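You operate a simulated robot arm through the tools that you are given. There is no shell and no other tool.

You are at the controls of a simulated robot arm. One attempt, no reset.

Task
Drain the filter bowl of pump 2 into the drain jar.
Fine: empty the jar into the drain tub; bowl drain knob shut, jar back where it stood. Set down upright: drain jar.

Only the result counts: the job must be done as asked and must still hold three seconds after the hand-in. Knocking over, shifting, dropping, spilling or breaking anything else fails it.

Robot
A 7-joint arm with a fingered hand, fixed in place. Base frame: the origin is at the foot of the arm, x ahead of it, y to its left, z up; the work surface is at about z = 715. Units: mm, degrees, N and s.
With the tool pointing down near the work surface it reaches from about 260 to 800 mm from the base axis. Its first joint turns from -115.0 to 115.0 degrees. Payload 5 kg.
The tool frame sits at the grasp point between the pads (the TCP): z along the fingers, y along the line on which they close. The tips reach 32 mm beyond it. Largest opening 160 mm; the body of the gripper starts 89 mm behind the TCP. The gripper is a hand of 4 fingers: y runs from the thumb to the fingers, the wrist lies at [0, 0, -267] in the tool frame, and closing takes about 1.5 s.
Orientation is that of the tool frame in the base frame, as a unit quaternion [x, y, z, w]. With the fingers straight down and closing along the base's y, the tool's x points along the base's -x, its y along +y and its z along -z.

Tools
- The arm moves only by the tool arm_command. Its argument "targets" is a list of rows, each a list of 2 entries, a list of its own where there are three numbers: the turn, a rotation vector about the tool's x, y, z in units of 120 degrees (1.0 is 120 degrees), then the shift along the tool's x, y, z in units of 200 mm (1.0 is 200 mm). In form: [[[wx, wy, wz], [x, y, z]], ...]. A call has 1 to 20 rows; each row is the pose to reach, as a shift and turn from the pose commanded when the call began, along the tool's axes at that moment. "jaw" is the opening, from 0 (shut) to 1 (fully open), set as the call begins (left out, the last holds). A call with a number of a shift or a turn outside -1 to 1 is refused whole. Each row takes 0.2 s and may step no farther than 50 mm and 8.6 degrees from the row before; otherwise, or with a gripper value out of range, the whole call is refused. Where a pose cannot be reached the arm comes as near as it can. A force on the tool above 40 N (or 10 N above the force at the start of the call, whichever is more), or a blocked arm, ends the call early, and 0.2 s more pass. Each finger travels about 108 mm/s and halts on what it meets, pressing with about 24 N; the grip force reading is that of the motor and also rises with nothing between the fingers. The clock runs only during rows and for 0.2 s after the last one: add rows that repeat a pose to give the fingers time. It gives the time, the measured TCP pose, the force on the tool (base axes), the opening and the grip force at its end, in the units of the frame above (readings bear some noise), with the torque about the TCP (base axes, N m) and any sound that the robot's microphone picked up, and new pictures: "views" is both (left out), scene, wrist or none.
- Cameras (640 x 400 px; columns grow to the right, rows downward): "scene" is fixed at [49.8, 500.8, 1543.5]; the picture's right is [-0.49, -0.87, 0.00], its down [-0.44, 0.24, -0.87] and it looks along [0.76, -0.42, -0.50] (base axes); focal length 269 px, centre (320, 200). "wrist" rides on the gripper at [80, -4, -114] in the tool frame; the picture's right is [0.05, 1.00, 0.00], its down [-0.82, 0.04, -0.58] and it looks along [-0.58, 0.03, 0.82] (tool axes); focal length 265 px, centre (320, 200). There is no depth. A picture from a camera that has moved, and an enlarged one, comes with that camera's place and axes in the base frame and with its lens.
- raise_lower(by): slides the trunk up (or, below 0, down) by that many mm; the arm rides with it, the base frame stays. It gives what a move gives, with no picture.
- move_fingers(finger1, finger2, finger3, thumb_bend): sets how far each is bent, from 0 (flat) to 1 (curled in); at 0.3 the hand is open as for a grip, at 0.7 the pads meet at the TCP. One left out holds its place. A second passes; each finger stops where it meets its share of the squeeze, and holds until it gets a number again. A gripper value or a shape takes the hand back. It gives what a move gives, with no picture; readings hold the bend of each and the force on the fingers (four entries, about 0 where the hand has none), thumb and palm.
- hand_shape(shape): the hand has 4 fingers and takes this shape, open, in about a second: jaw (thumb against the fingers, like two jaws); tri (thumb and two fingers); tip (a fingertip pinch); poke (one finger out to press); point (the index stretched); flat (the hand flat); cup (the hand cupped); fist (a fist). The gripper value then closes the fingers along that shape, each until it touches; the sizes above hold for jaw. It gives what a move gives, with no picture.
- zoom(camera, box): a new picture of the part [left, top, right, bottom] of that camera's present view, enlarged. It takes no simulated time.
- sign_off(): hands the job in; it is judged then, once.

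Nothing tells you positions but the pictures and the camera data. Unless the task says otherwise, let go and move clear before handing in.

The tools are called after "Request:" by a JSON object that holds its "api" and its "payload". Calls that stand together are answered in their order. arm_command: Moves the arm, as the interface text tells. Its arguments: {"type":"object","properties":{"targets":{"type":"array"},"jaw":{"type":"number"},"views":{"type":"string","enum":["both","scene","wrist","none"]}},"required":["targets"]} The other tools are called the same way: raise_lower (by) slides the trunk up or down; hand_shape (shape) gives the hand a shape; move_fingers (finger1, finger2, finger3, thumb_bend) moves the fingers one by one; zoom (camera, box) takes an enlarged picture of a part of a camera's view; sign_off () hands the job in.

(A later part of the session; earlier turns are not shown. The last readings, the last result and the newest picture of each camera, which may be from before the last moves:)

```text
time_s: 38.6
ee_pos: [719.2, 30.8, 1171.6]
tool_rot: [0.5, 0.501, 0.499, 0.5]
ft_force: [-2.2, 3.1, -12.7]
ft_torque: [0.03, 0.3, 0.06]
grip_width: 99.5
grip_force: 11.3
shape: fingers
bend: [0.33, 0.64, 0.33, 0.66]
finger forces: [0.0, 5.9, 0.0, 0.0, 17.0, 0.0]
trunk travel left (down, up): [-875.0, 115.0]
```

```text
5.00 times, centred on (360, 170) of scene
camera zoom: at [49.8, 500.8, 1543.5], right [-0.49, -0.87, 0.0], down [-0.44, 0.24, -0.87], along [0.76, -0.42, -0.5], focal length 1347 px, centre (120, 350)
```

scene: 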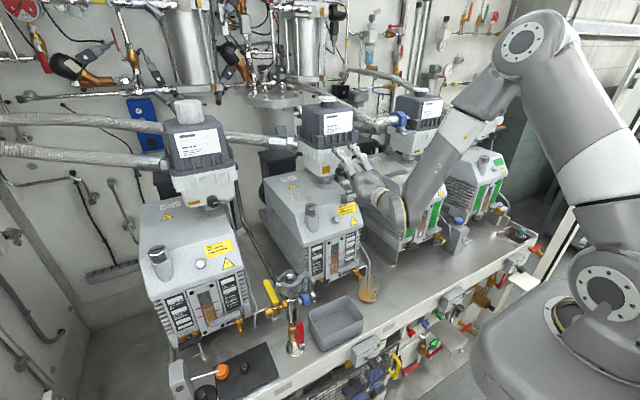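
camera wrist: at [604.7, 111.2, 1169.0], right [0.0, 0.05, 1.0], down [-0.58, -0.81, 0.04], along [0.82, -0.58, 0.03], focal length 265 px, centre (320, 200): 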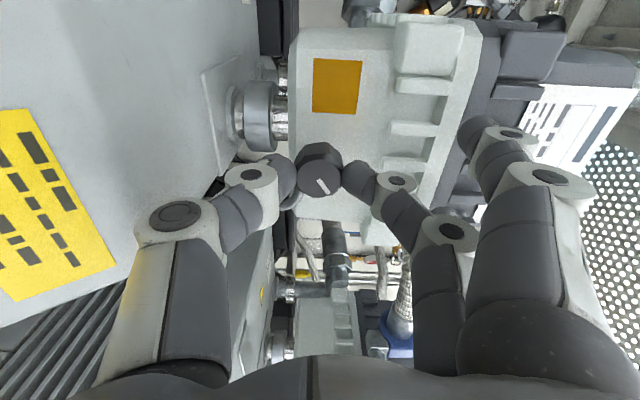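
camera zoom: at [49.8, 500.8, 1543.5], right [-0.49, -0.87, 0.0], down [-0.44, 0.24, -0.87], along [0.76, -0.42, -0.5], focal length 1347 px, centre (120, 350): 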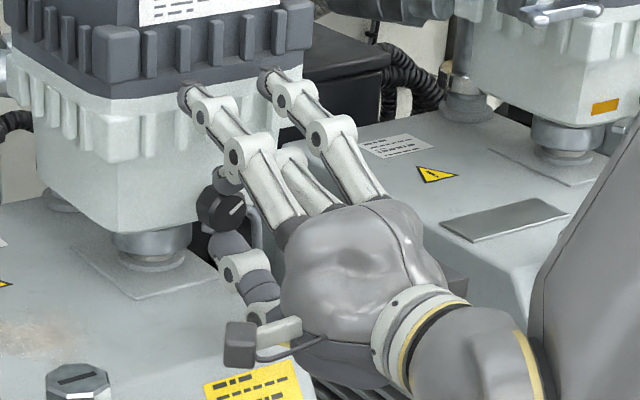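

The window is empty and the stream has stopped, with roughly 180 ml in the jar. I'll roll back clockwise to shut the knob.

Request:
{"api": "arm_command", "payload": {"targets": [[[0, 0, 0.06], [0, 0, 0]], [[0, 0, 0.12], [0, 0, 0]], [[0, 0, 0.18], [0, 0, 0]], [[0, 0, 0.24], [0, 0, 0]], [[0, 0, 0.3], [0, 0, 0]], [[0, 0, 0.345], [0, 0, 0]], [[0, 0, 0.345], [0, 0, 0]]]}}

Request:
{"api": "zoom", "payload": {"camera": "wrist", "box": [160, 60, 480, 260]}}

Request:
{"api": "zoom", "payload": {"camera": "scene", "box": [320, 150, 380, 190]}}

```text
time_s: 40.2
ee_pos: [719.6, 30.0, 1172.0]
tool_rot: [0.645, 0.291, 0.644, 0.29]
ft_force: [-0.1, 1.5, -10.2]
ft_torque: [-0.39, 0.2, 0.06]
grip_width: 99.6
grip_force: 13.5
shape: fingers
bend: [0.33, 0.64, 0.33, 0.67]
finger forces: [0.0, 10.0, 0.0, 0.0, 17.3, 0.0]
trunk travel left (down, up): [-875.0, 115.0]
camera wrist: at [604.8, 93.5, 1223.5], right [0.0, -0.62, 0.78], down [-0.58, -0.64, -0.51], along [0.82, -0.45, -0.36], focal length 265 px, centre (320, 200)
```

scene: 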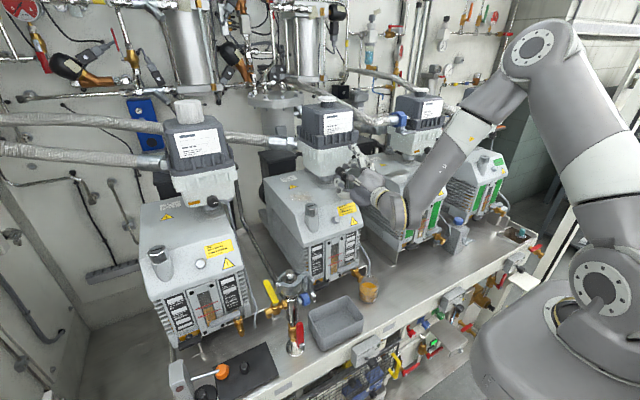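
wrist: 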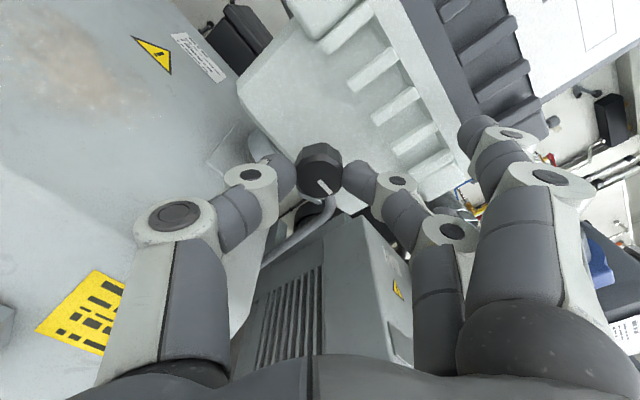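

```text
2.00 times, centred on (320, 160) of wrist
camera zoom: at [604.8, 93.5, 1223.5], right [0.0, -0.62, 0.78], down [-0.58, -0.64, -0.51], along [0.82, -0.45, -0.36], focal length 531 px, centre (320, 280)
```

zoom: 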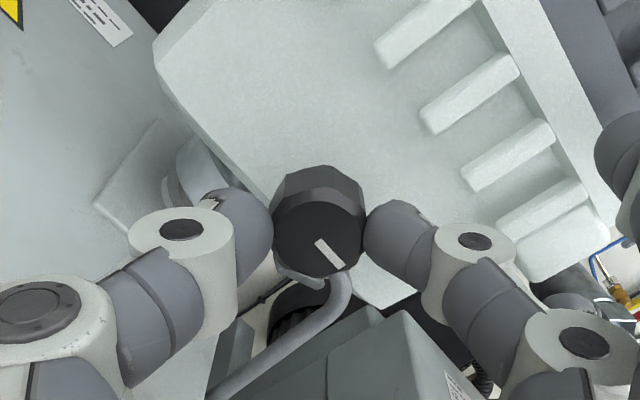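

```text
10.00 times, centred on (350, 170) of scene
camera zoom: at [49.8, 500.8, 1543.5], right [-0.49, -0.87, 0.0], down [-0.44, 0.24, -0.87], along [0.76, -0.42, -0.5], focal length 2694 px, centre (20, 500)
```

zoom: 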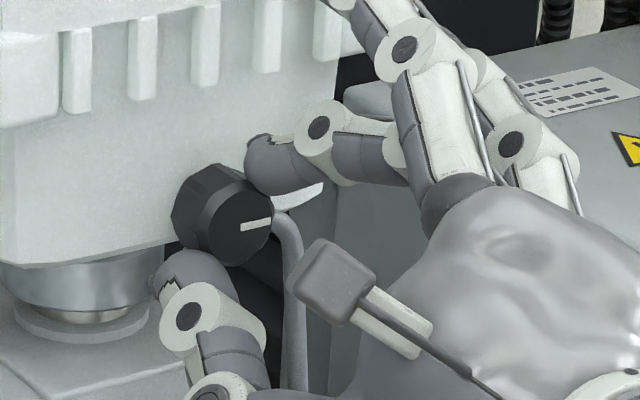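

The torque rose at the end of the turn, so the knob is at its stop with the mark horizontal again. I'll nudge it a few degrees more to seat it, then let go.

Request:
{"api": "arm_command", "payload": {"targets": [[[0, 0, 0.03], [0, 0, 0]], [[0, 0, 0.03], [0, 0, 0]]], "views": "none"}}

Request:
{"api": "zoom", "payload": {"camera": "scene", "box": [320, 150, 380, 190]}}

Request:
{"api": "move_fingers", "payload": {"finger2": 0.45, "thumb_bend": 0.45}}

Request:
{"api": "zoom", "payload": {"camera": "scene", "box": [320, 150, 380, 190]}}

Request:
{"api": "zoom", "payload": {"camera": "scene", "box": [330, 250, 410, 310]}}

```text
time_s: 40.8
ee_pos: [720.1, 31.1, 1172.6]
tool_rot: [0.653, 0.271, 0.654, 0.27]
ft_force: [2.5, 5.2, -6.1]
ft_torque: [-0.2, 0.05, 0.07]
grip_width: 99.2
grip_force: 11.0
shape: fingers
bend: [0.33, 0.64, 0.33, 0.67]
finger forces: [0.0, 9.2, 0.0, 0.0, 13.1, 0.1]
trunk travel left (down, up): [-875.0, 115.0]
```

```text
10.00 times, centred on (350, 170) of scene
camera zoom: at [49.8, 500.8, 1543.5], right [-0.49, -0.87, 0.0], down [-0.44, 0.24, -0.87], along [0.76, -0.42, -0.5], focal length 2694 px, centre (20, 500)
```

zoom: 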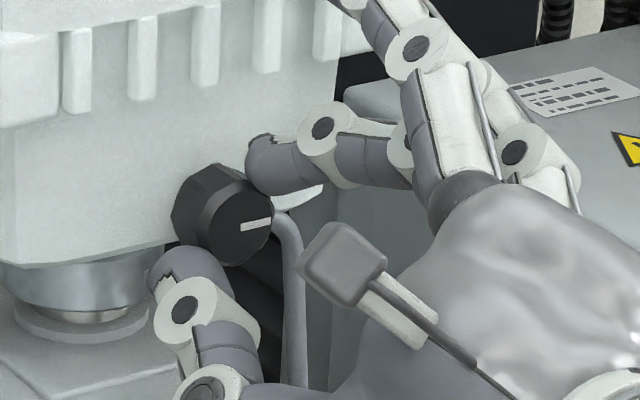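

```text
time_s: 41.8
ee_pos: [718.6, 29.7, 1172.8]
tool_rot: [0.653, 0.27, 0.653, 0.271]
ft_force: [0.4, 0.1, -0.7]
ft_torque: [-0.01, 0.02, 0.01]
grip_width: 134.7
grip_force: 0.1
shape: fingers
bend: [0.33, 0.45, 0.33, 0.45]
finger forces: [0.0, 0.0, 0.1, 0.1, 0.0, 0.1]
trunk travel left (down, up): [-875.0, 115.0]
```

```text
10.00 times, centred on (350, 170) of scene
camera zoom: at [49.8, 500.8, 1543.5], right [-0.49, -0.87, 0.0], down [-0.44, 0.24, -0.87], along [0.76, -0.42, -0.5], focal length 2694 px, centre (20, 500)
```

zoom: 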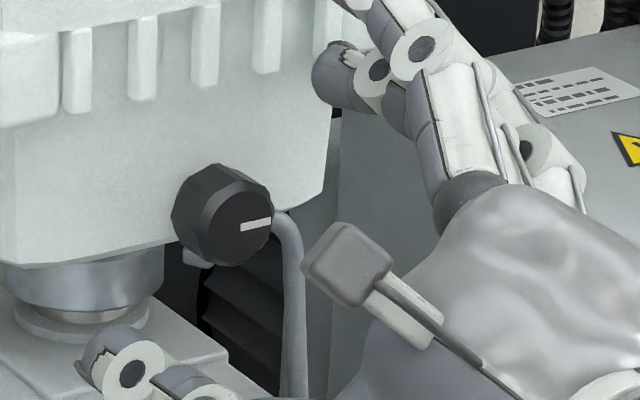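

```text
6.67 times, centred on (370, 280) of scene
camera zoom: at [49.8, 500.8, 1543.5], right [-0.49, -0.87, 0.0], down [-0.44, 0.24, -0.87], along [0.76, -0.42, -0.5], focal length 1796 px, centre (-13, -333)
```

zoom: 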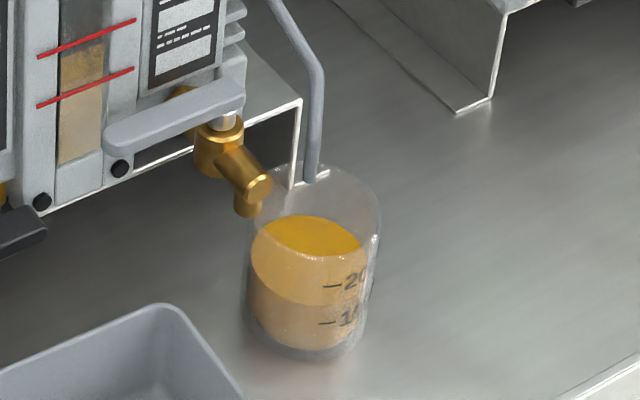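

The knob stayed shut with its mark horizontal, and the jar is still. I'll retreat from the knob, roll back level, and retrace my path down to the jar.

Request:
{"api": "arm_command", "payload": {"targets": [[[0, 0, 0], [0, 0, -0.12]], [[0, 0, 0], [0, 0, -0.3]], [[0, 0, 0], [0, 0, -0.43]], [[0, 0, 0.07], [0.03, 0.04, -0.43]], [[0, 0, 0.14], [0.06, 0.08, -0.43]], [[0, 0, 0.21], [0.09, 0.12, -0.43]], [[0, 0, 0.28], [0.12, 0.16, -0.43]], [[0, 0, 0.34], [0.15, 0.2, -0.43]], [[0, 0, 0.375], [0.17, 0.2335, -0.43]], [[0, 0, 0.375], [0.17, 0.2335, -0.43]]], "views": "wrist"}}

```text
time_s: 44.0
ee_pos: [632.2, 22.7, 1230.8]
tool_rot: [0.707, -0.001, 0.707, -0.001]
ft_force: [0.3, 0.9, -0.8]
ft_torque: [0.03, 0.01, -0.04]
grip_width: 134.7
grip_force: 0.1
shape: fingers
bend: [0.33, 0.45, 0.33, 0.45]
finger forces: [0.1, 0.0, 0.0, 0.0, 0.1, 0.0]
trunk travel left (down, up): [-875.0, 115.0]
camera wrist: at [518.0, 25.8, 1311.5], right [0.0, -1.0, 0.05], down [-0.58, -0.04, -0.82], along [0.82, -0.03, -0.58], focal length 265 px, centre (320, 200)
```

wrist: 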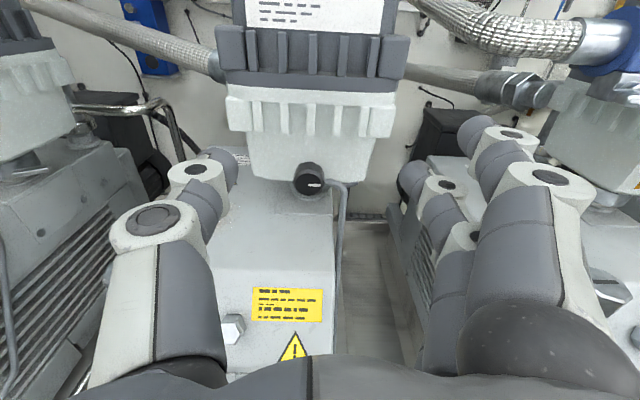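

Request:
{"api": "hand_shape", "payload": {"shape": "jaw"}}

Request:
{"api": "arm_command", "payload": {"targets": [[[0, -0.055, 0], [0, 0, 0]], [[0, -0.11, 0], [0, 0, 0]], [[0, -0.1667, 0], [0, 0, 0]], [[0, -0.1667, 0], [-0.13, 0.13, -0.049]], [[0, -0.1667, 0], [-0.26, 0.265, -0.098]], [[0, -0.1667, 0], [-0.39, 0.4, -0.146]], [[0, -0.1667, 0], [-0.525, 0.53, -0.195]]], "views": "none", "jaw": 0.58}}

```text
time_s: 44.9
ee_pos: [631.4, 21.8, 1231.6]
tool_rot: [0.707, -0.001, 0.707, 0.001]
ft_force: [0.1, 0.6, 0.0]
ft_torque: [0.03, 0.03, 0.03]
grip_width: 160.2
grip_force: 0.1
shape: jaw
bend: [0.3, 0.3, 0.3, 0.3]
finger forces: [0.0, 0.1, 0.0, 0.0, 0.0, 0.0]
trunk travel left (down, up): [-875.0, 115.0]
```

```text
time_s: 46.5
ee_pos: [594.1, -86.3, 1125.2]
tool_rot: [0.819, -0.001, 0.573, 0.0]
ft_force: [-0.5, -0.2, -0.5]
ft_torque: [0.01, 0.02, 0.01]
grip_width: 93.2
grip_force: 0.1
shape: jaw
bend: [0.71, 0.71, 0.71, 0.7]
finger forces: [0.0, 0.0, 0.0, 0.1, 0.1, 0.1]
trunk travel left (down, up): [-875.0, 115.0]
```

Request:
{"api": "arm_command", "payload": {"targets": [[[0, 0, 0], [-0.18, 0.008, -0.013]], [[0, 0, 0], [-0.36, 0.016, -0.026]], [[0, 0, 0], [-0.54, 0.024, -0.04]], [[0, 0, 0], [-0.72, 0.032, -0.053]], [[0, 0, 0], [-0.902, 0.04, -0.066]]], "views": "none"}}

Request:
{"api": "arm_command", "payload": {"targets": [[[0.0313, 0, -0.0114], [-0.152, -0.056, -0.009]], [[0.0627, 0, -0.0228], [-0.304, -0.112, -0.017]], [[0.094, 0, -0.0342], [-0.456, -0.168, -0.026]], [[0.1254, 0, -0.0456], [-0.608, -0.224, -0.034]], [[0.1567, 0, -0.057], [-0.76, -0.28, -0.043]], [[0.1567, 0, -0.057], [-0.76, -0.28, -0.043]]]}}

```text
time_s: 47.7
ee_pos: [520.4, -93.7, 957.5]
tool_rot: [0.819, -0.001, 0.574, 0.001]
ft_force: [-0.9, -0.6, -0.6]
ft_torque: [0.02, 0.01, 0.02]
grip_width: 93.4
grip_force: 0.2
shape: jaw
bend: [0.71, 0.71, 0.71, 0.7]
finger forces: [0.0, 0.1, 0.0, 0.0, 0.0, 0.1]
out of reach, approached as far as the arm can: row 1, 2
trunk travel left (down, up): [-875.0, 115.0]
```

```text
time_s: 49.1
ee_pos: [457.4, -37.5, 817.3]
tool_rot: [0.807, 0.141, 0.565, -0.099]
ft_force: [0.7, -0.1, -0.3]
ft_torque: [0.01, 0.0, -0.04]
grip_width: 93.3
grip_force: 0.0
shape: jaw
bend: [0.71, 0.71, 0.71, 0.7]
finger forces: [0.0, 0.0, 0.0, 0.0, 0.0, 0.0]
trunk travel left (down, up): [-875.0, 115.0]
camera wrist: at [381.4, -59.8, 933.0], right [0.36, -0.93, 0.05], down [-0.76, -0.32, -0.57], along [0.55, 0.17, -0.82], focal length 265 px, centre (320, 200)
```

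scene: 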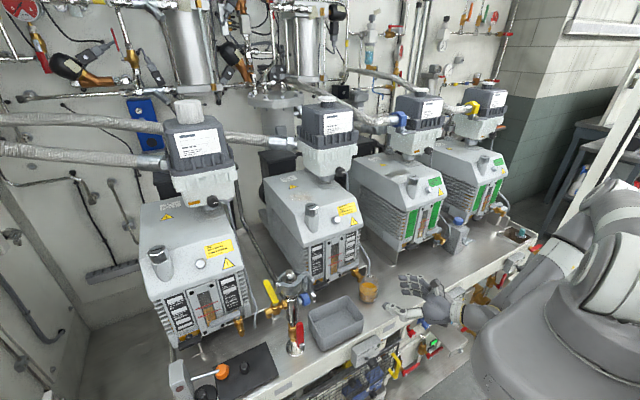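
wrist: 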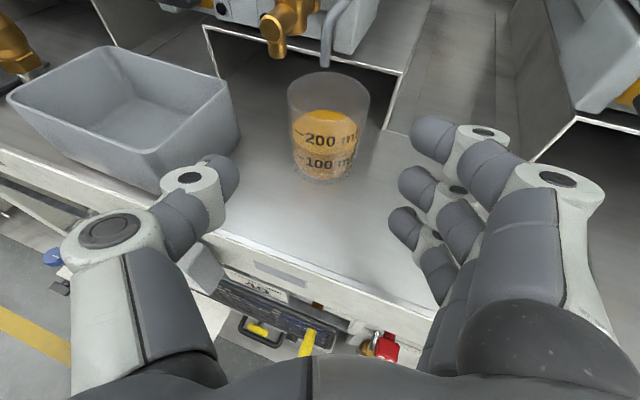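

About 200 ml of oil is in the jar, which still stands where I left it. I make the tub's rim x 475–577 and y 105–260, at about z = 780. I'll advance along the same line and grip the jar.

Request:
{"api": "arm_command", "payload": {"targets": [[[0, 0, 0], [0.0055, 0.0195, 0.1]], [[0, 0, 0], [0.0055, 0.0195, 0.25]], [[0, 0, 0], [0.0055, 0.0195, 0.4]], [[0, 0, 0], [0.0055, 0.0195, 0.54]], [[0, 0, 0], [0.0055, 0.0195, 0.641]], [[0, 0, 0], [0.0055, 0.0195, 0.641]]]}}

Request:
{"api": "zoom", "payload": {"camera": "scene", "box": [320, 230, 440, 310]}}

```text
time_s: 50.5
ee_pos: [573.3, -1.0, 777.2]
tool_rot: [0.807, 0.142, 0.565, -0.1]
ft_force: [0.4, -0.2, -0.3]
ft_torque: [0.03, 0.0, 0.02]
grip_width: 93.1
grip_force: 0.1
shape: jaw
bend: [0.71, 0.71, 0.71, 0.7]
finger forces: [0.0, 0.0, 0.0, 0.0, 0.0, 0.1]
trunk travel left (down, up): [-875.0, 115.0]
camera wrist: at [496.9, -23.6, 891.4], right [0.36, -0.93, 0.05], down [-0.76, -0.32, -0.57], along [0.55, 0.17, -0.82], focal length 265 px, centre (320, 200)
```

scene: 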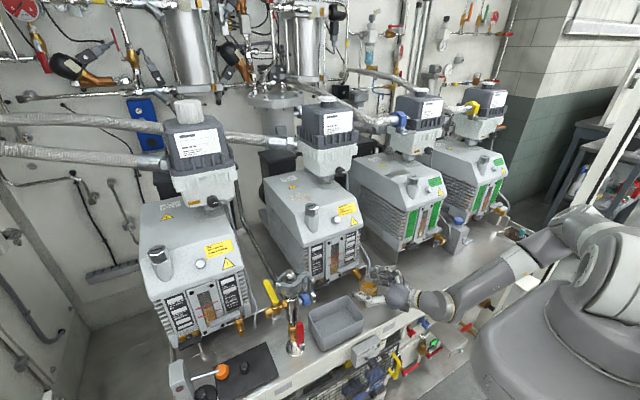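
wrist: 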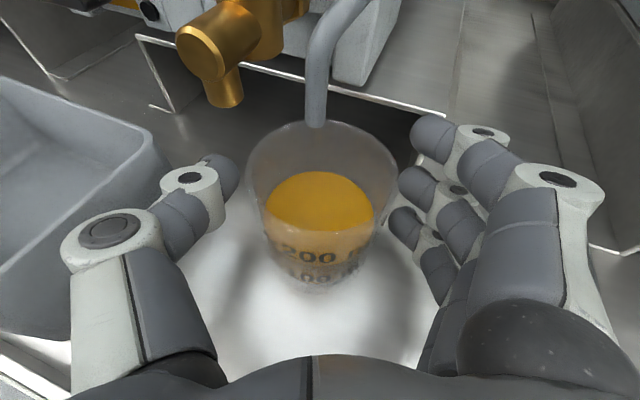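

```text
5.00 times, centred on (380, 270) of scene
camera zoom: at [49.8, 500.8, 1543.5], right [-0.49, -0.87, 0.0], down [-0.44, 0.24, -0.87], along [0.76, -0.42, -0.5], focal length 1347 px, centre (20, -150)
```

zoom: 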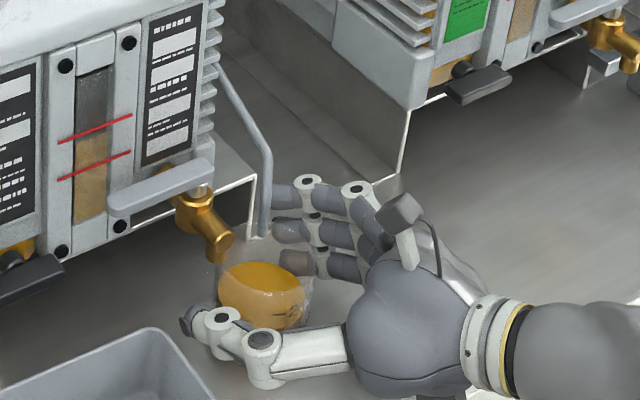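

Request:
{"api": "arm_command", "payload": {"targets": [[[0, 0, 0], [-0.011, 0, 0.004]], [[0, 0, 0], [-0.011, 0, 0.004]]], "views": "none"}}

Request:
{"api": "arm_command", "payload": {"targets": [[[0, 0, 0], [0, 0, 0]], [[0, 0, 0], [0, 0, 0]], [[0, 0, 0], [0, 0, 0]], [[0, 0, 0], [0, 0, 0]], [[0, 0, 0], [0, 0, 0]]], "jaw": 0.2, "views": "wrist"}}

```text
time_s: 51.1
ee_pos: [572.8, 0.1, 773.6]
tool_rot: [0.807, 0.142, 0.564, -0.1]
ft_force: [0.2, -0.5, 0.5]
ft_torque: [-0.04, 0.03, -0.02]
grip_width: 93.5
grip_force: 0.0
shape: jaw
bend: [0.71, 0.71, 0.71, 0.7]
finger forces: [0.1, 0.1, 0.0, 0.1, 0.1, 0.0]
trunk travel left (down, up): [-875.0, 115.0]
```

```text
time_s: 52.3
ee_pos: [573.6, 0.4, 774.3]
tool_rot: [0.807, 0.141, 0.565, -0.099]
ft_force: [0.9, 0.7, -0.5]
ft_torque: [-0.02, -0.05, 0.0]
grip_width: 54.7
grip_force: 23.6
shape: jaw
bend: [0.73, 0.73, 0.73, 0.71]
finger forces: [7.0, 7.1, 7.4, 0.0, 21.1, 0.1]
trunk travel left (down, up): [-875.0, 115.0]
camera wrist: at [496.9, -23.0, 889.3], right [0.36, -0.93, 0.05], down [-0.76, -0.32, -0.57], along [0.55, 0.17, -0.82], focal length 265 px, centre (320, 200)
```

wrist: 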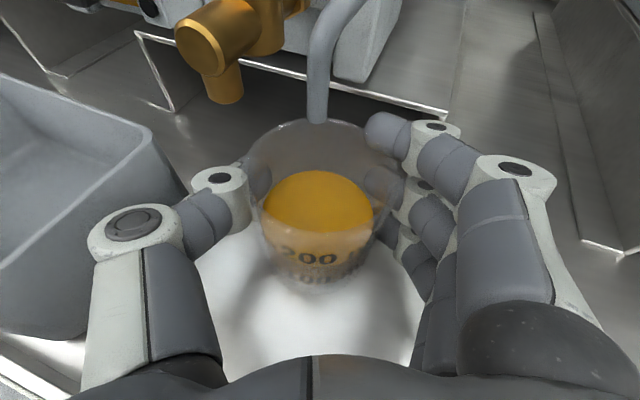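

The grip is balanced. I'll lift 4 mm, check, then draw the jar back slowly from under the tube.

Request:
{"api": "arm_command", "payload": {"targets": [[[0, 0, 0], [0.0094, 0, -0.0034]], [[0, 0, 0], [0.0188, 0, -0.0068]], [[0, 0, 0], [0.0188, 0, -0.0068]]], "views": "wrist"}}

Request:
{"api": "arm_command", "payload": {"targets": [[[0, 0, 0], [-0.01, -0.01, -0.027]], [[0, 0, 0], [-0.034, -0.036, -0.093]], [[0, 0, 0], [-0.058, -0.062, -0.159]], [[0, 0, 0], [-0.082, -0.087, -0.225]], [[0, 0, 0], [-0.106, -0.113, -0.291]], [[0, 0, 0], [-0.12, -0.128, -0.331]], [[0, 0, 0], [-0.12, -0.128, -0.331]]]}}

Request:
{"api": "zoom", "payload": {"camera": "scene", "box": [330, 240, 450, 320]}}

```text
time_s: 53.1
ee_pos: [574.3, 1.0, 777.8]
tool_rot: [0.807, 0.141, 0.565, -0.1]
ft_force: [-0.1, 0.2, -2.7]
ft_torque: [-0.01, 0.02, -0.02]
grip_width: 54.7
grip_force: 24.2
shape: jaw
bend: [0.73, 0.73, 0.73, 0.71]
finger forces: [6.9, 7.1, 7.2, 0.0, 21.0, 0.0]
trunk travel left (down, up): [-875.0, 115.0]
camera wrist: at [497.0, -22.6, 893.9], right [0.36, -0.93, 0.05], down [-0.76, -0.32, -0.57], along [0.55, 0.17, -0.82], focal length 265 px, centre (320, 200)
```

wrist: 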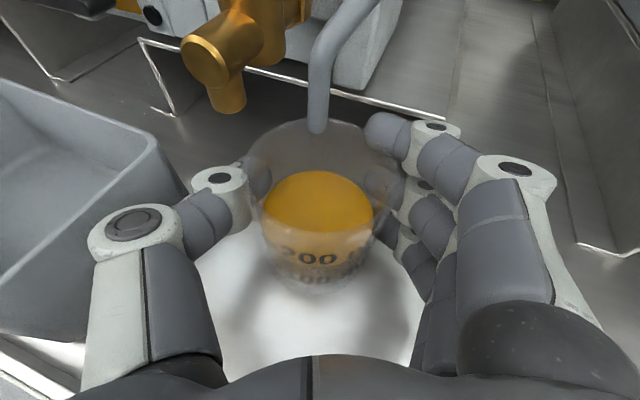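

```text
time_s: 54.7
ee_pos: [499.5, 2.7, 779.9]
tool_rot: [0.807, 0.143, 0.564, -0.101]
ft_force: [-0.4, -0.6, -2.0]
ft_torque: [-0.02, -0.01, -0.01]
grip_width: 54.6
grip_force: 23.9
shape: jaw
bend: [0.73, 0.73, 0.73, 0.71]
finger forces: [7.0, 7.0, 7.3, 0.1, 20.9, 0.0]
trunk travel left (down, up): [-875.0, 115.0]
camera wrist: at [422.8, -21.3, 894.2], right [0.36, -0.93, 0.05], down [-0.76, -0.32, -0.57], along [0.55, 0.17, -0.82], focal length 265 px, centre (320, 200)
```

scene: 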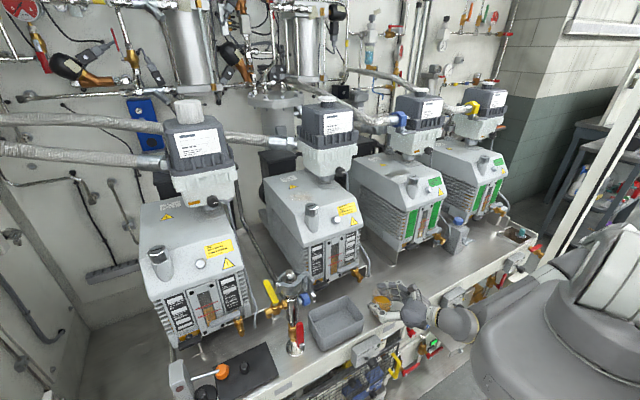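
wrist: 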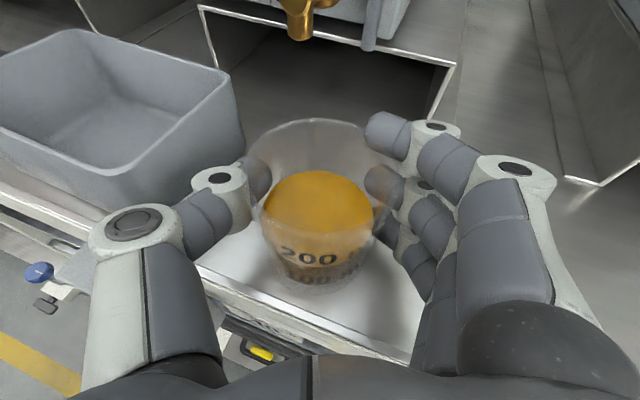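

```text
5.00 times, centred on (390, 280) of scene
camera zoom: at [49.8, 500.8, 1543.5], right [-0.49, -0.87, 0.0], down [-0.44, 0.24, -0.87], along [0.76, -0.42, -0.5], focal length 1347 px, centre (-30, -200)
```

zoom: 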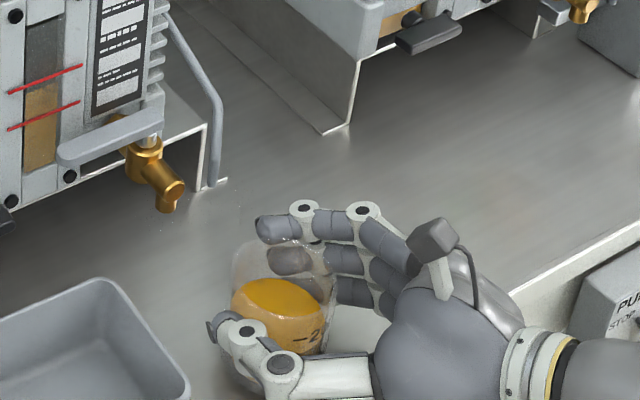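

The jar is clear of the tube and still upright. I'll raise it straight up to z = 880, well above the tub rim, undoing the yaw as I go.

Request:
{"api": "arm_command", "payload": {"targets": [[[-0.015, 0, 0.0055], [0.04, 0.001, -0.012]], [[-0.05, 0, 0.018], [0.13, 0.002, -0.04]], [[-0.085, 0, 0.031], [0.24, 0.004, -0.075]], [[-0.12, 0, 0.0437], [0.35, 0.006, -0.109]], [[-0.145, 0, 0.0528], [0.44, 0.008, -0.137]], [[-0.1567, 0, 0.057], [0.478, 0.0085, -0.149]], [[-0.1567, 0, 0.057], [0.478, 0.0085, -0.149]]], "views": "wrist"}}

```text
time_s: 56.3
ee_pos: [505.8, -9.0, 880.4]
tool_rot: [0.818, 0.008, 0.575, 0.01]
ft_force: [0.5, 0.2, -2.3]
ft_torque: [0.02, 0.01, 0.0]
grip_width: 54.2
grip_force: 24.2
shape: jaw
bend: [0.73, 0.73, 0.73, 0.71]
finger forces: [7.1, 7.1, 7.4, 0.0, 21.1, 0.1]
trunk travel left (down, up): [-875.0, 115.0]
camera wrist: at [425.5, -0.6, 995.3], right [0.02, -1.0, 0.07], down [-0.82, -0.06, -0.57], along [0.57, -0.05, -0.82], focal length 265 px, centre (320, 200)
```

wrist: 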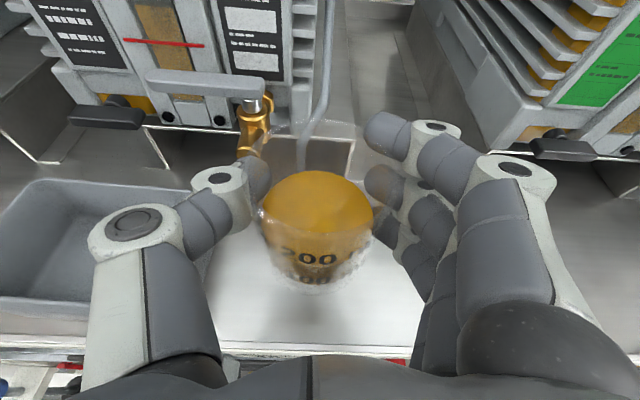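

Request:
{"api": "arm_command", "payload": {"targets": [[[0, 0, 0], [0, 0, 0]], [[0, 0, 0], [0, 0, 0]]], "views": "none"}}

```text
time_s: 56.9
ee_pos: [504.1, -7.6, 878.2]
tool_rot: [0.819, 0.007, 0.573, 0.011]
ft_force: [0.2, 0.1, -1.6]
ft_torque: [-0.01, -0.01, -0.05]
grip_width: 54.7
grip_force: 23.8
shape: jaw
bend: [0.73, 0.73, 0.73, 0.71]
finger forces: [6.9, 7.1, 7.4, 0.1, 21.1, 0.0]
trunk travel left (down, up): [-875.0, 115.0]
```

Request:
{"api": "arm_command", "payload": {"targets": [[[0, 0, 0], [0.004, -0.05, 0.01]], [[0, 0, 0], [0.014, -0.16, 0.031]], [[0, 0, 0], [0.025, -0.29, 0.057]], [[0, 0, 0], [0.036, -0.42, 0.082]], [[0, 0, 0], [0.047, -0.55, 0.108]], [[0, 0, 0], [0.057, -0.67, 0.131]], [[0, 0, 0], [0.064, -0.75, 0.147]], [[0, 0, 0], [0.064, -0.75, 0.147]]]}}

Request:
{"api": "zoom", "payload": {"camera": "scene", "box": [250, 240, 410, 340]}}

```text
time_s: 57.7
ee_pos: [514.7, -25.6, 876.5]
tool_rot: [0.816, 0.045, 0.57, 0.079]
ft_force: [0.0, 0.2, -2.4]
ft_torque: [-0.01, 0.02, 0.01]
grip_width: 54.4
grip_force: 23.9
shape: jaw
bend: [0.73, 0.73, 0.73, 0.71]
finger forces: [6.9, 7.0, 7.2, 0.0, 21.0, 0.0]
trunk travel left (down, up): [-875.0, 115.0]
stopped in row 3: the arm was blocked; the commanded pose is now the measured one
camera wrist: at [435.1, 0.2, 989.3], right [0.0, -0.97, 0.23], down [-0.82, -0.13, -0.55], along [0.57, -0.19, -0.8], focal length 265 px, centre (320, 200)
```

scene: 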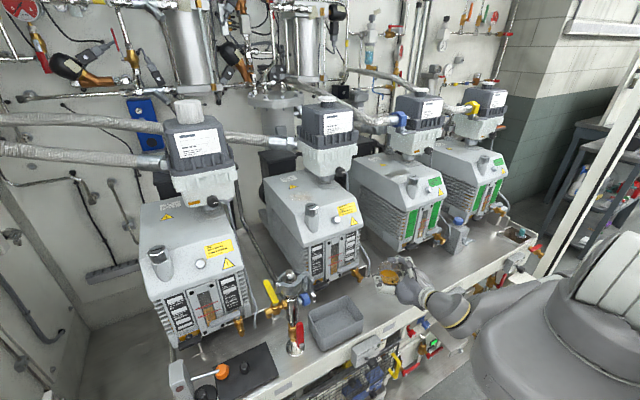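
wrist: 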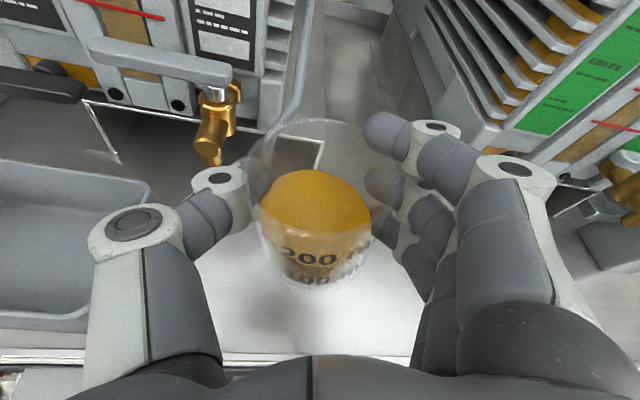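

```text
4.00 times, centred on (330, 290) of scene
camera zoom: at [49.8, 500.8, 1543.5], right [-0.49, -0.87, 0.0], down [-0.44, 0.24, -0.87], along [0.76, -0.42, -0.5], focal length 1078 px, centre (280, -160)
```

zoom: 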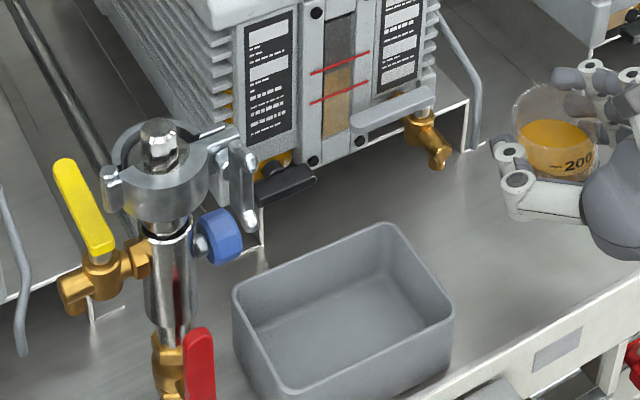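

The arm hit a joint limit when I tried to keep zero yaw while going left. The jar tilted only about 10 degrees and nothing spilled. I'll restore the earlier upright pose, where the hand was yawed left, and keep yawing left as I move over the tub.

Request:
{"api": "arm_command", "payload": {"targets": [[[0.0385, 0.0032, 0.0041], [0.007, -0.035, -0.009]], [[0.077, 0.0064, 0.0082], [0.015, -0.07, -0.017]], [[0.1154, 0.0097, 0.0124], [0.022, -0.104, -0.026]], [[0.154, 0.0129, 0.0165], [0.03, -0.138, -0.034]], [[0.1924, 0.0161, 0.0206], [0.037, -0.173, -0.043]], [[0.1924, 0.0161, 0.0206], [0.037, -0.173, -0.043]]], "views": "wrist"}}

```text
time_s: 59.1
ee_pos: [510.9, 10.0, 880.0]
tool_rot: [0.807, 0.141, 0.565, -0.101]
ft_force: [-0.3, 0.0, -1.9]
ft_torque: [-0.01, 0.01, 0.01]
grip_width: 54.3
grip_force: 23.9
shape: jaw
bend: [0.73, 0.73, 0.73, 0.71]
finger forces: [6.9, 7.0, 7.3, 0.1, 20.9, 0.0]
trunk travel left (down, up): [-875.0, 115.0]
camera wrist: at [433.4, -12.9, 995.3], right [0.36, -0.93, 0.05], down [-0.76, -0.32, -0.57], along [0.55, 0.17, -0.82], focal length 265 px, centre (320, 200)
```

wrist: 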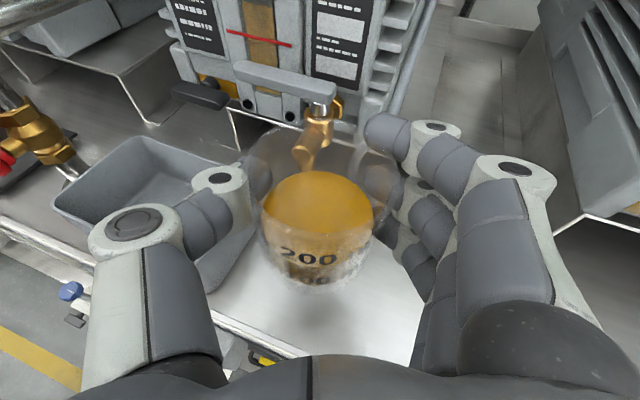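

Upright again. Now I'll move left over the tub at x ≈ 515, keeping clear of pump 2's lever, and yaw 10 degrees further left on the way.

Request:
{"api": "arm_command", "payload": {"targets": [[[0.004, 0, -0.0015], [0.006, -0.035, 0.012]], [[0.013, 0, -0.005], [0.02, -0.115, 0.041]], [[0.028, 0, -0.01], [0.039, -0.225, 0.081]], [[0.042, 0, -0.015], [0.058, -0.335, 0.12]], [[0.056, 0, -0.02], [0.077, -0.445, 0.16]], [[0.07, 0, -0.0255], [0.096, -0.555, 0.2]], [[0.0783, 0, -0.0285], [0.112, -0.651, 0.234]], [[0.0783, 0, -0.0285], [0.112, -0.651, 0.234]]]}}

Request:
{"api": "zoom", "payload": {"camera": "scene", "box": [250, 240, 410, 340]}}

```text
time_s: 60.9
ee_pos: [514.7, 150.3, 885.6]
tool_rot: [0.791, 0.21, 0.555, -0.148]
ft_force: [0.5, -0.3, -1.9]
ft_torque: [0.01, 0.02, -0.01]
grip_width: 54.6
grip_force: 23.8
shape: jaw
bend: [0.73, 0.73, 0.73, 0.71]
finger forces: [6.9, 7.1, 7.3, 0.0, 20.7, 0.0]
trunk travel left (down, up): [-875.0, 115.0]
camera wrist: at [442.6, 116.0, 1001.0], right [0.51, -0.86, 0.05], down [-0.69, -0.44, -0.57], along [0.51, 0.26, -0.82], focal length 265 px, centre (320, 200)
```

scene: 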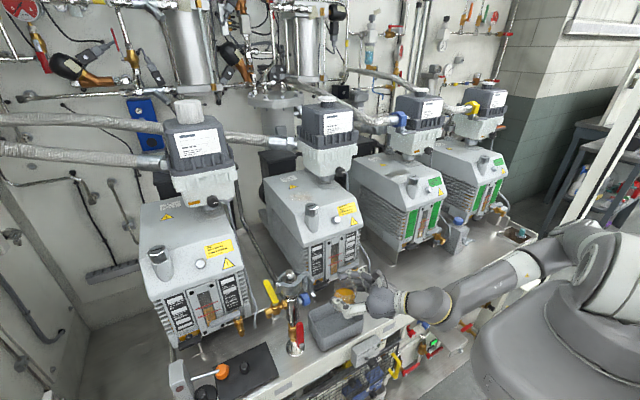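
wrist: 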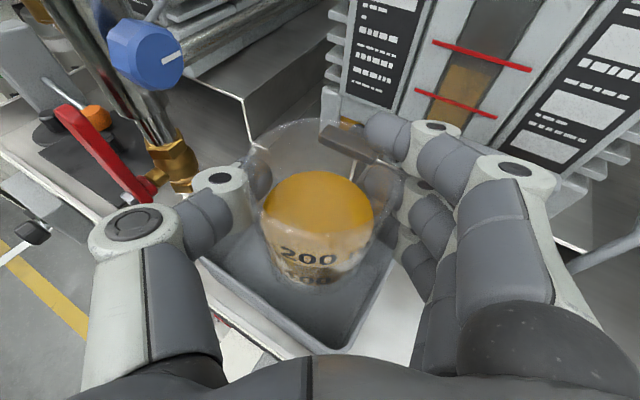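

```text
4.00 times, centred on (330, 290) of scene
camera zoom: at [49.8, 500.8, 1543.5], right [-0.49, -0.87, 0.0], down [-0.44, 0.24, -0.87], along [0.76, -0.42, -0.5], focal length 1078 px, centre (280, -160)
```

zoom: 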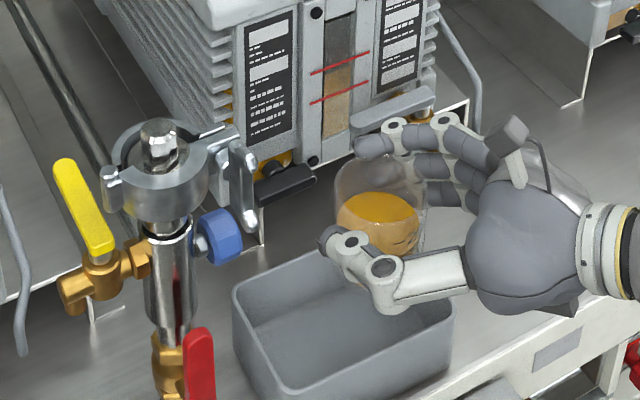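

The jar is over the tub with the blue knob and lever clear of the hand. I'll roll counter-clockwise about 35 degrees, which is before any oil reaches the lip, and shift slightly forward.

Request:
{"api": "arm_command", "payload": {"targets": [[[0, 0, -0.058], [0, 0, 0]], [[0, 0, -0.117], [0, 0, 0]], [[0, 0, -0.175], [0, 0, 0]], [[0, 0, -0.233], [0, 0, 0]], [[0, 0, -0.292], [0, 0, 0]], [[0, 0, -0.292], [0.02, 0.035, 0.057]], [[0, 0, -0.292], [0.041, 0.07, 0.114]], [[0, 0, -0.292], [0.041, 0.07, 0.114]]]}}

Request:
{"api": "zoom", "payload": {"camera": "scene", "box": [260, 250, 400, 340]}}

```text
time_s: 62.7
ee_pos: [542.1, 151.0, 886.2]
tool_rot: [0.691, 0.438, 0.574, 0.024]
ft_force: [0.1, -0.5, -1.2]
ft_torque: [0.02, 0.03, 0.02]
grip_width: 54.4
grip_force: 24.0
shape: jaw
bend: [0.73, 0.73, 0.73, 0.71]
finger forces: [6.8, 6.8, 7.2, 0.0, 21.4, 0.0]
trunk travel left (down, up): [-875.0, 115.0]
camera wrist: at [442.4, 151.5, 985.1], right [0.58, -0.58, 0.58], down [-0.41, -0.81, -0.41], along [0.71, 0.0, -0.71], focal length 265 px, centre (320, 200)
```

scene: 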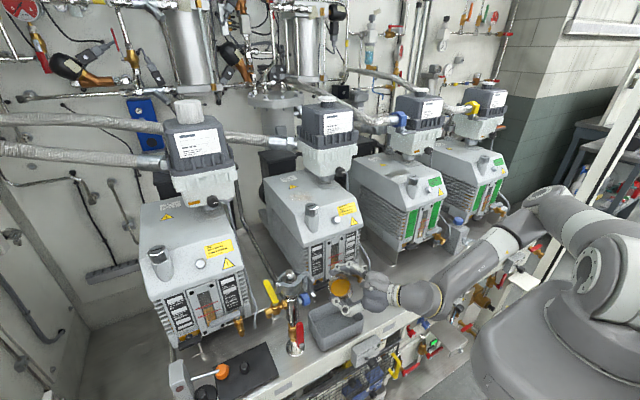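
wrist: 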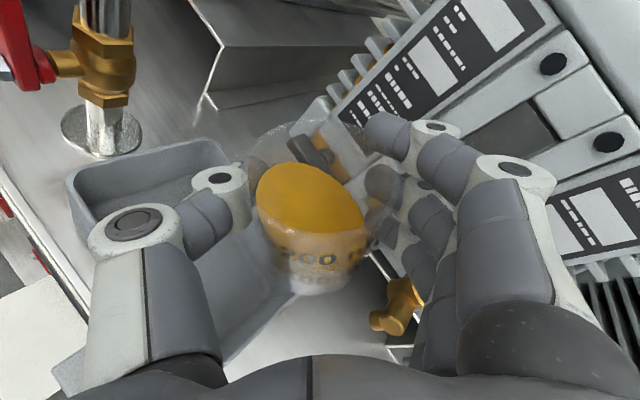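

```text
4.44 times, centred on (330, 295) of scene
camera zoom: at [49.8, 500.8, 1543.5], right [-0.49, -0.87, 0.0], down [-0.44, 0.24, -0.87], along [0.76, -0.42, -0.5], focal length 1197 px, centre (276, -222)
```

zoom: 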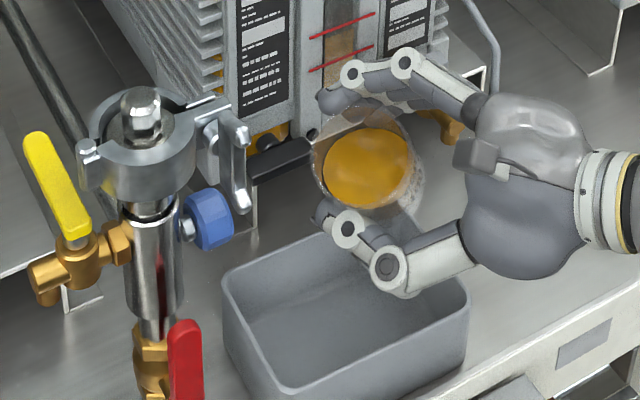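

The jar is tilted about 33 degrees with nothing spilled. Continuing a pure roll would pour straight over the thumb, so I'll turn the pour direction to forward-left, where the stream clears the thumb, at nearly the same tilt.

Request:
{"api": "arm_command", "payload": {"targets": [[[0.029, -0.0248, -0.0046], [-0.012, 0.004, -0.002]], [[0.0581, -0.0496, -0.0093], [-0.023, 0.008, -0.005]], [[0.0872, -0.0744, -0.0139], [-0.035, 0.013, -0.007]], [[0.1162, -0.0992, -0.0186], [-0.046, 0.017, -0.01]], [[0.1453, -0.124, -0.0232], [-0.058, 0.021, -0.012]], [[0.1453, -0.124, -0.0232], [-0.058, 0.021, -0.012]]]}}

Request:
{"api": "zoom", "payload": {"camera": "scene", "box": [260, 250, 400, 340]}}

```text
time_s: 64.1
ee_pos: [543.4, 139.5, 880.1]
tool_rot: [0.744, 0.53, 0.405, -0.01]
ft_force: [-0.6, 0.1, -2.0]
ft_torque: [0.02, 0.01, 0.0]
grip_width: 54.1
grip_force: 24.5
shape: jaw
bend: [0.73, 0.73, 0.73, 0.71]
finger forces: [6.7, 7.0, 7.3, 0.0, 21.5, 0.0]
trunk travel left (down, up): [-875.0, 115.0]
camera wrist: at [480.1, 153.8, 1003.9], right [0.8, -0.4, 0.45], down [-0.4, -0.91, -0.1], along [0.45, -0.1, -0.89], focal length 265 px, centre (320, 200)
```

scene: 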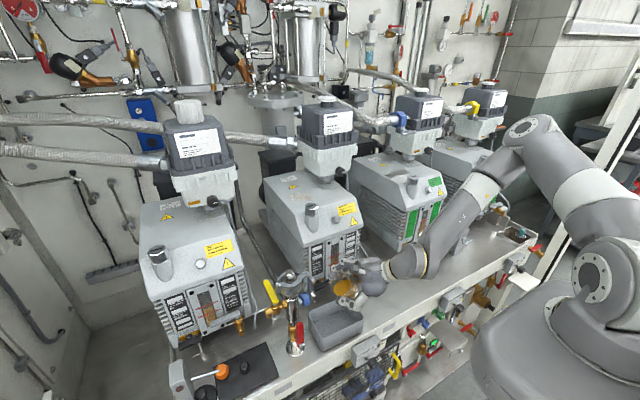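
wrist: 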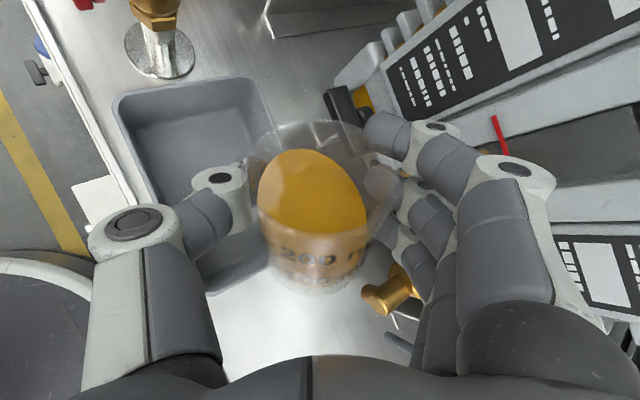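

```text
4.44 times, centred on (330, 295) of scene
camera zoom: at [49.8, 500.8, 1543.5], right [-0.49, -0.87, 0.0], down [-0.44, 0.24, -0.87], along [0.76, -0.42, -0.5], focal length 1197 px, centre (276, -222)
```

zoom: 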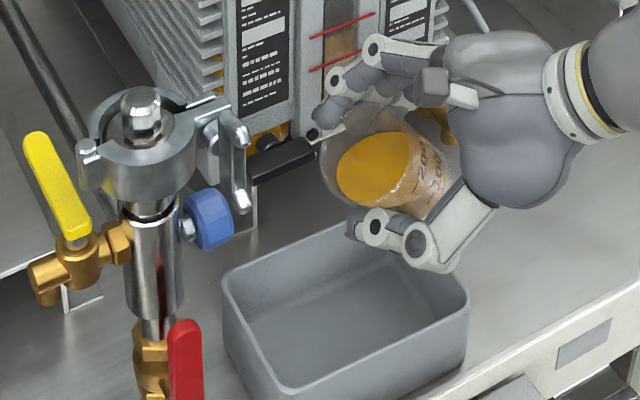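

The pour lip is now over the middle of the tub with the thumb out of the stream's way. I'll pour slowly, tilting to about 60 degrees.

Request:
{"api": "arm_command", "payload": {"targets": [[[0.001, -0.0092, -0.0278], [0, 0, 0]], [[0.002, -0.0185, -0.0555], [0, 0, 0]], [[0.0029, -0.0277, -0.0832], [0, 0, 0]], [[0.0039, -0.037, -0.111], [0, 0, 0]], [[0.0039, -0.037, -0.111], [0, 0, 0]]]}}

Request:
{"api": "zoom", "payload": {"camera": "scene", "box": [260, 250, 400, 340]}}

```text
time_s: 65.3
ee_pos: [541.9, 140.4, 878.4]
tool_rot: [0.693, 0.615, 0.372, 0.054]
ft_force: [-4.8, 0.3, -3.1]
ft_torque: [0.1, 0.07, -0.18]
grip_width: 53.9
grip_force: 24.2
shape: jaw
bend: [0.73, 0.73, 0.73, 0.71]
finger forces: [6.5, 6.5, 16.0, 0.0, 24.9, 0.0]
trunk travel left (down, up): [-875.0, 115.0]
camera wrist: at [468.9, 169.8, 994.8], right [0.81, -0.19, 0.56], down [-0.27, -0.96, 0.07], along [0.52, -0.21, -0.83], focal length 265 px, centre (320, 200)
```

scene: 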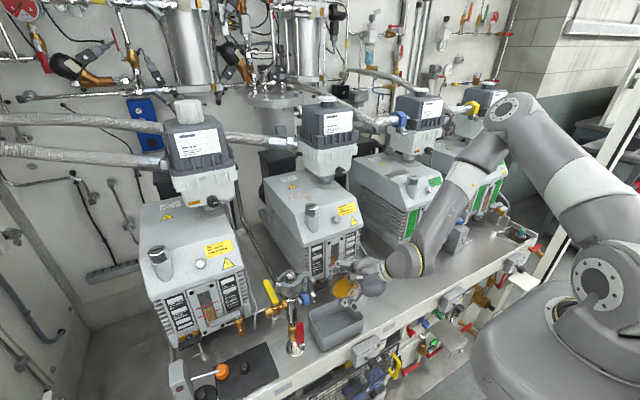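
wrist: 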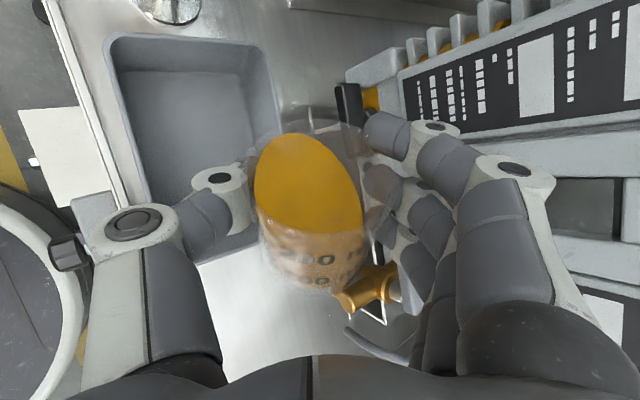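

```text
4.44 times, centred on (330, 295) of scene
camera zoom: at [49.8, 500.8, 1543.5], right [-0.49, -0.87, 0.0], down [-0.44, 0.24, -0.87], along [0.76, -0.42, -0.5], focal length 1197 px, centre (276, -222)
```

zoom: 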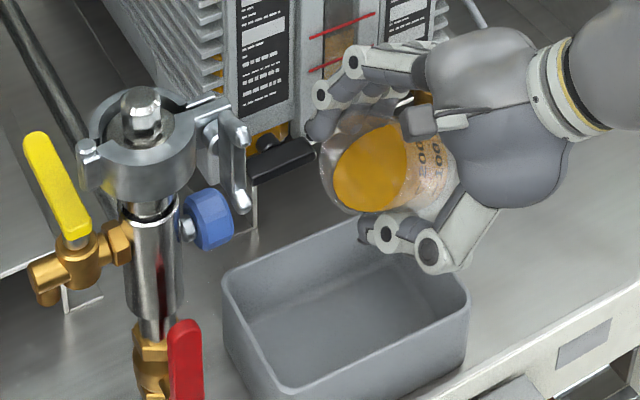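

Finger 3 is pressing on something, most likely pump 2's tap lever. I'll stop tilting and back off towards the robot and slightly left; the lip will still be over the tub.

Request:
{"api": "arm_command", "payload": {"targets": [[[0, 0, 0], [0.035, -0.06, -0.022]], [[0, 0, 0], [0.071, -0.119, -0.044]]]}}

Request:
{"api": "zoom", "payload": {"camera": "scene", "box": [260, 250, 400, 340]}}

Request:
{"api": "zoom", "payload": {"camera": "wrist", "box": [300, 60, 500, 380]}}

```text
time_s: 65.9
ee_pos: [516.9, 154.3, 879.3]
tool_rot: [0.692, 0.615, 0.373, 0.054]
ft_force: [0.2, 0.7, -0.9]
ft_torque: [-0.03, 0.02, 0.01]
grip_width: 53.6
grip_force: 24.3
shape: jaw
bend: [0.73, 0.73, 0.73, 0.71]
finger forces: [6.6, 7.3, 8.4, 0.1, 23.0, 0.1]
trunk travel left (down, up): [-875.0, 115.0]
camera wrist: at [444.2, 184.6, 994.6], right [0.81, -0.19, 0.56], down [-0.28, -0.96, 0.07], along [0.52, -0.21, -0.83], focal length 265 px, centre (320, 200)
```

scene: 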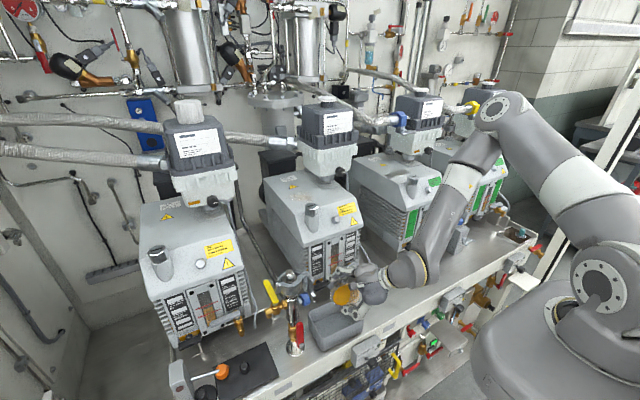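
wrist: 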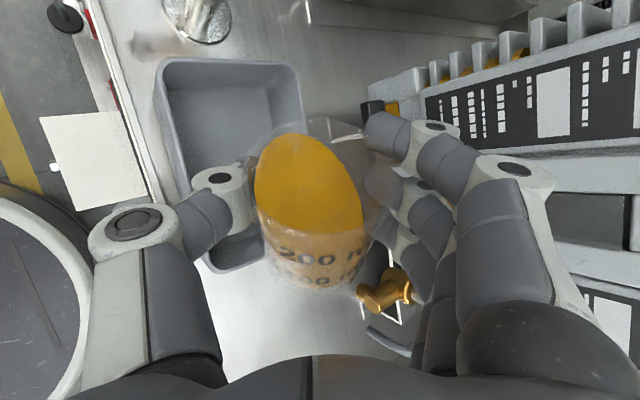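

```text
4.44 times, centred on (330, 295) of scene
camera zoom: at [49.8, 500.8, 1543.5], right [-0.49, -0.87, 0.0], down [-0.44, 0.24, -0.87], along [0.76, -0.42, -0.5], focal length 1197 px, centre (276, -222)
```

zoom: 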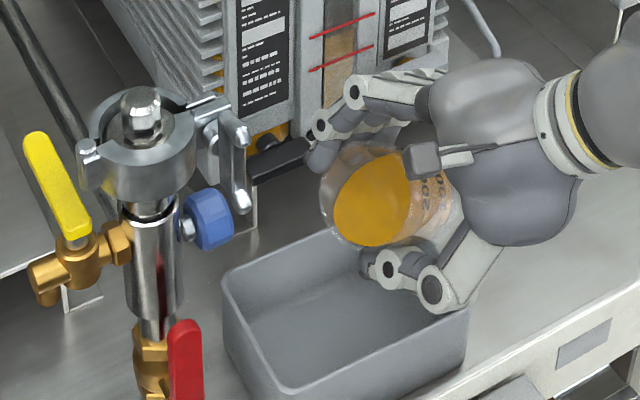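

```text
1.25 times, centred on (400, 220) of wrist
camera zoom: at [444.2, 184.6, 994.6], right [0.81, -0.19, 0.56], down [-0.28, -0.96, 0.07], along [0.52, -0.21, -0.83], focal length 332 px, centre (220, 175)
```

zoom: 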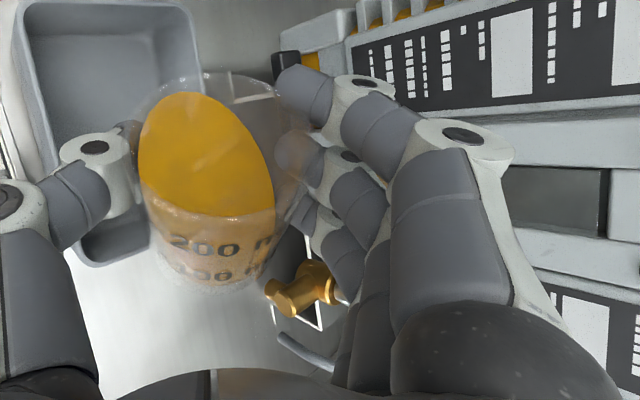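

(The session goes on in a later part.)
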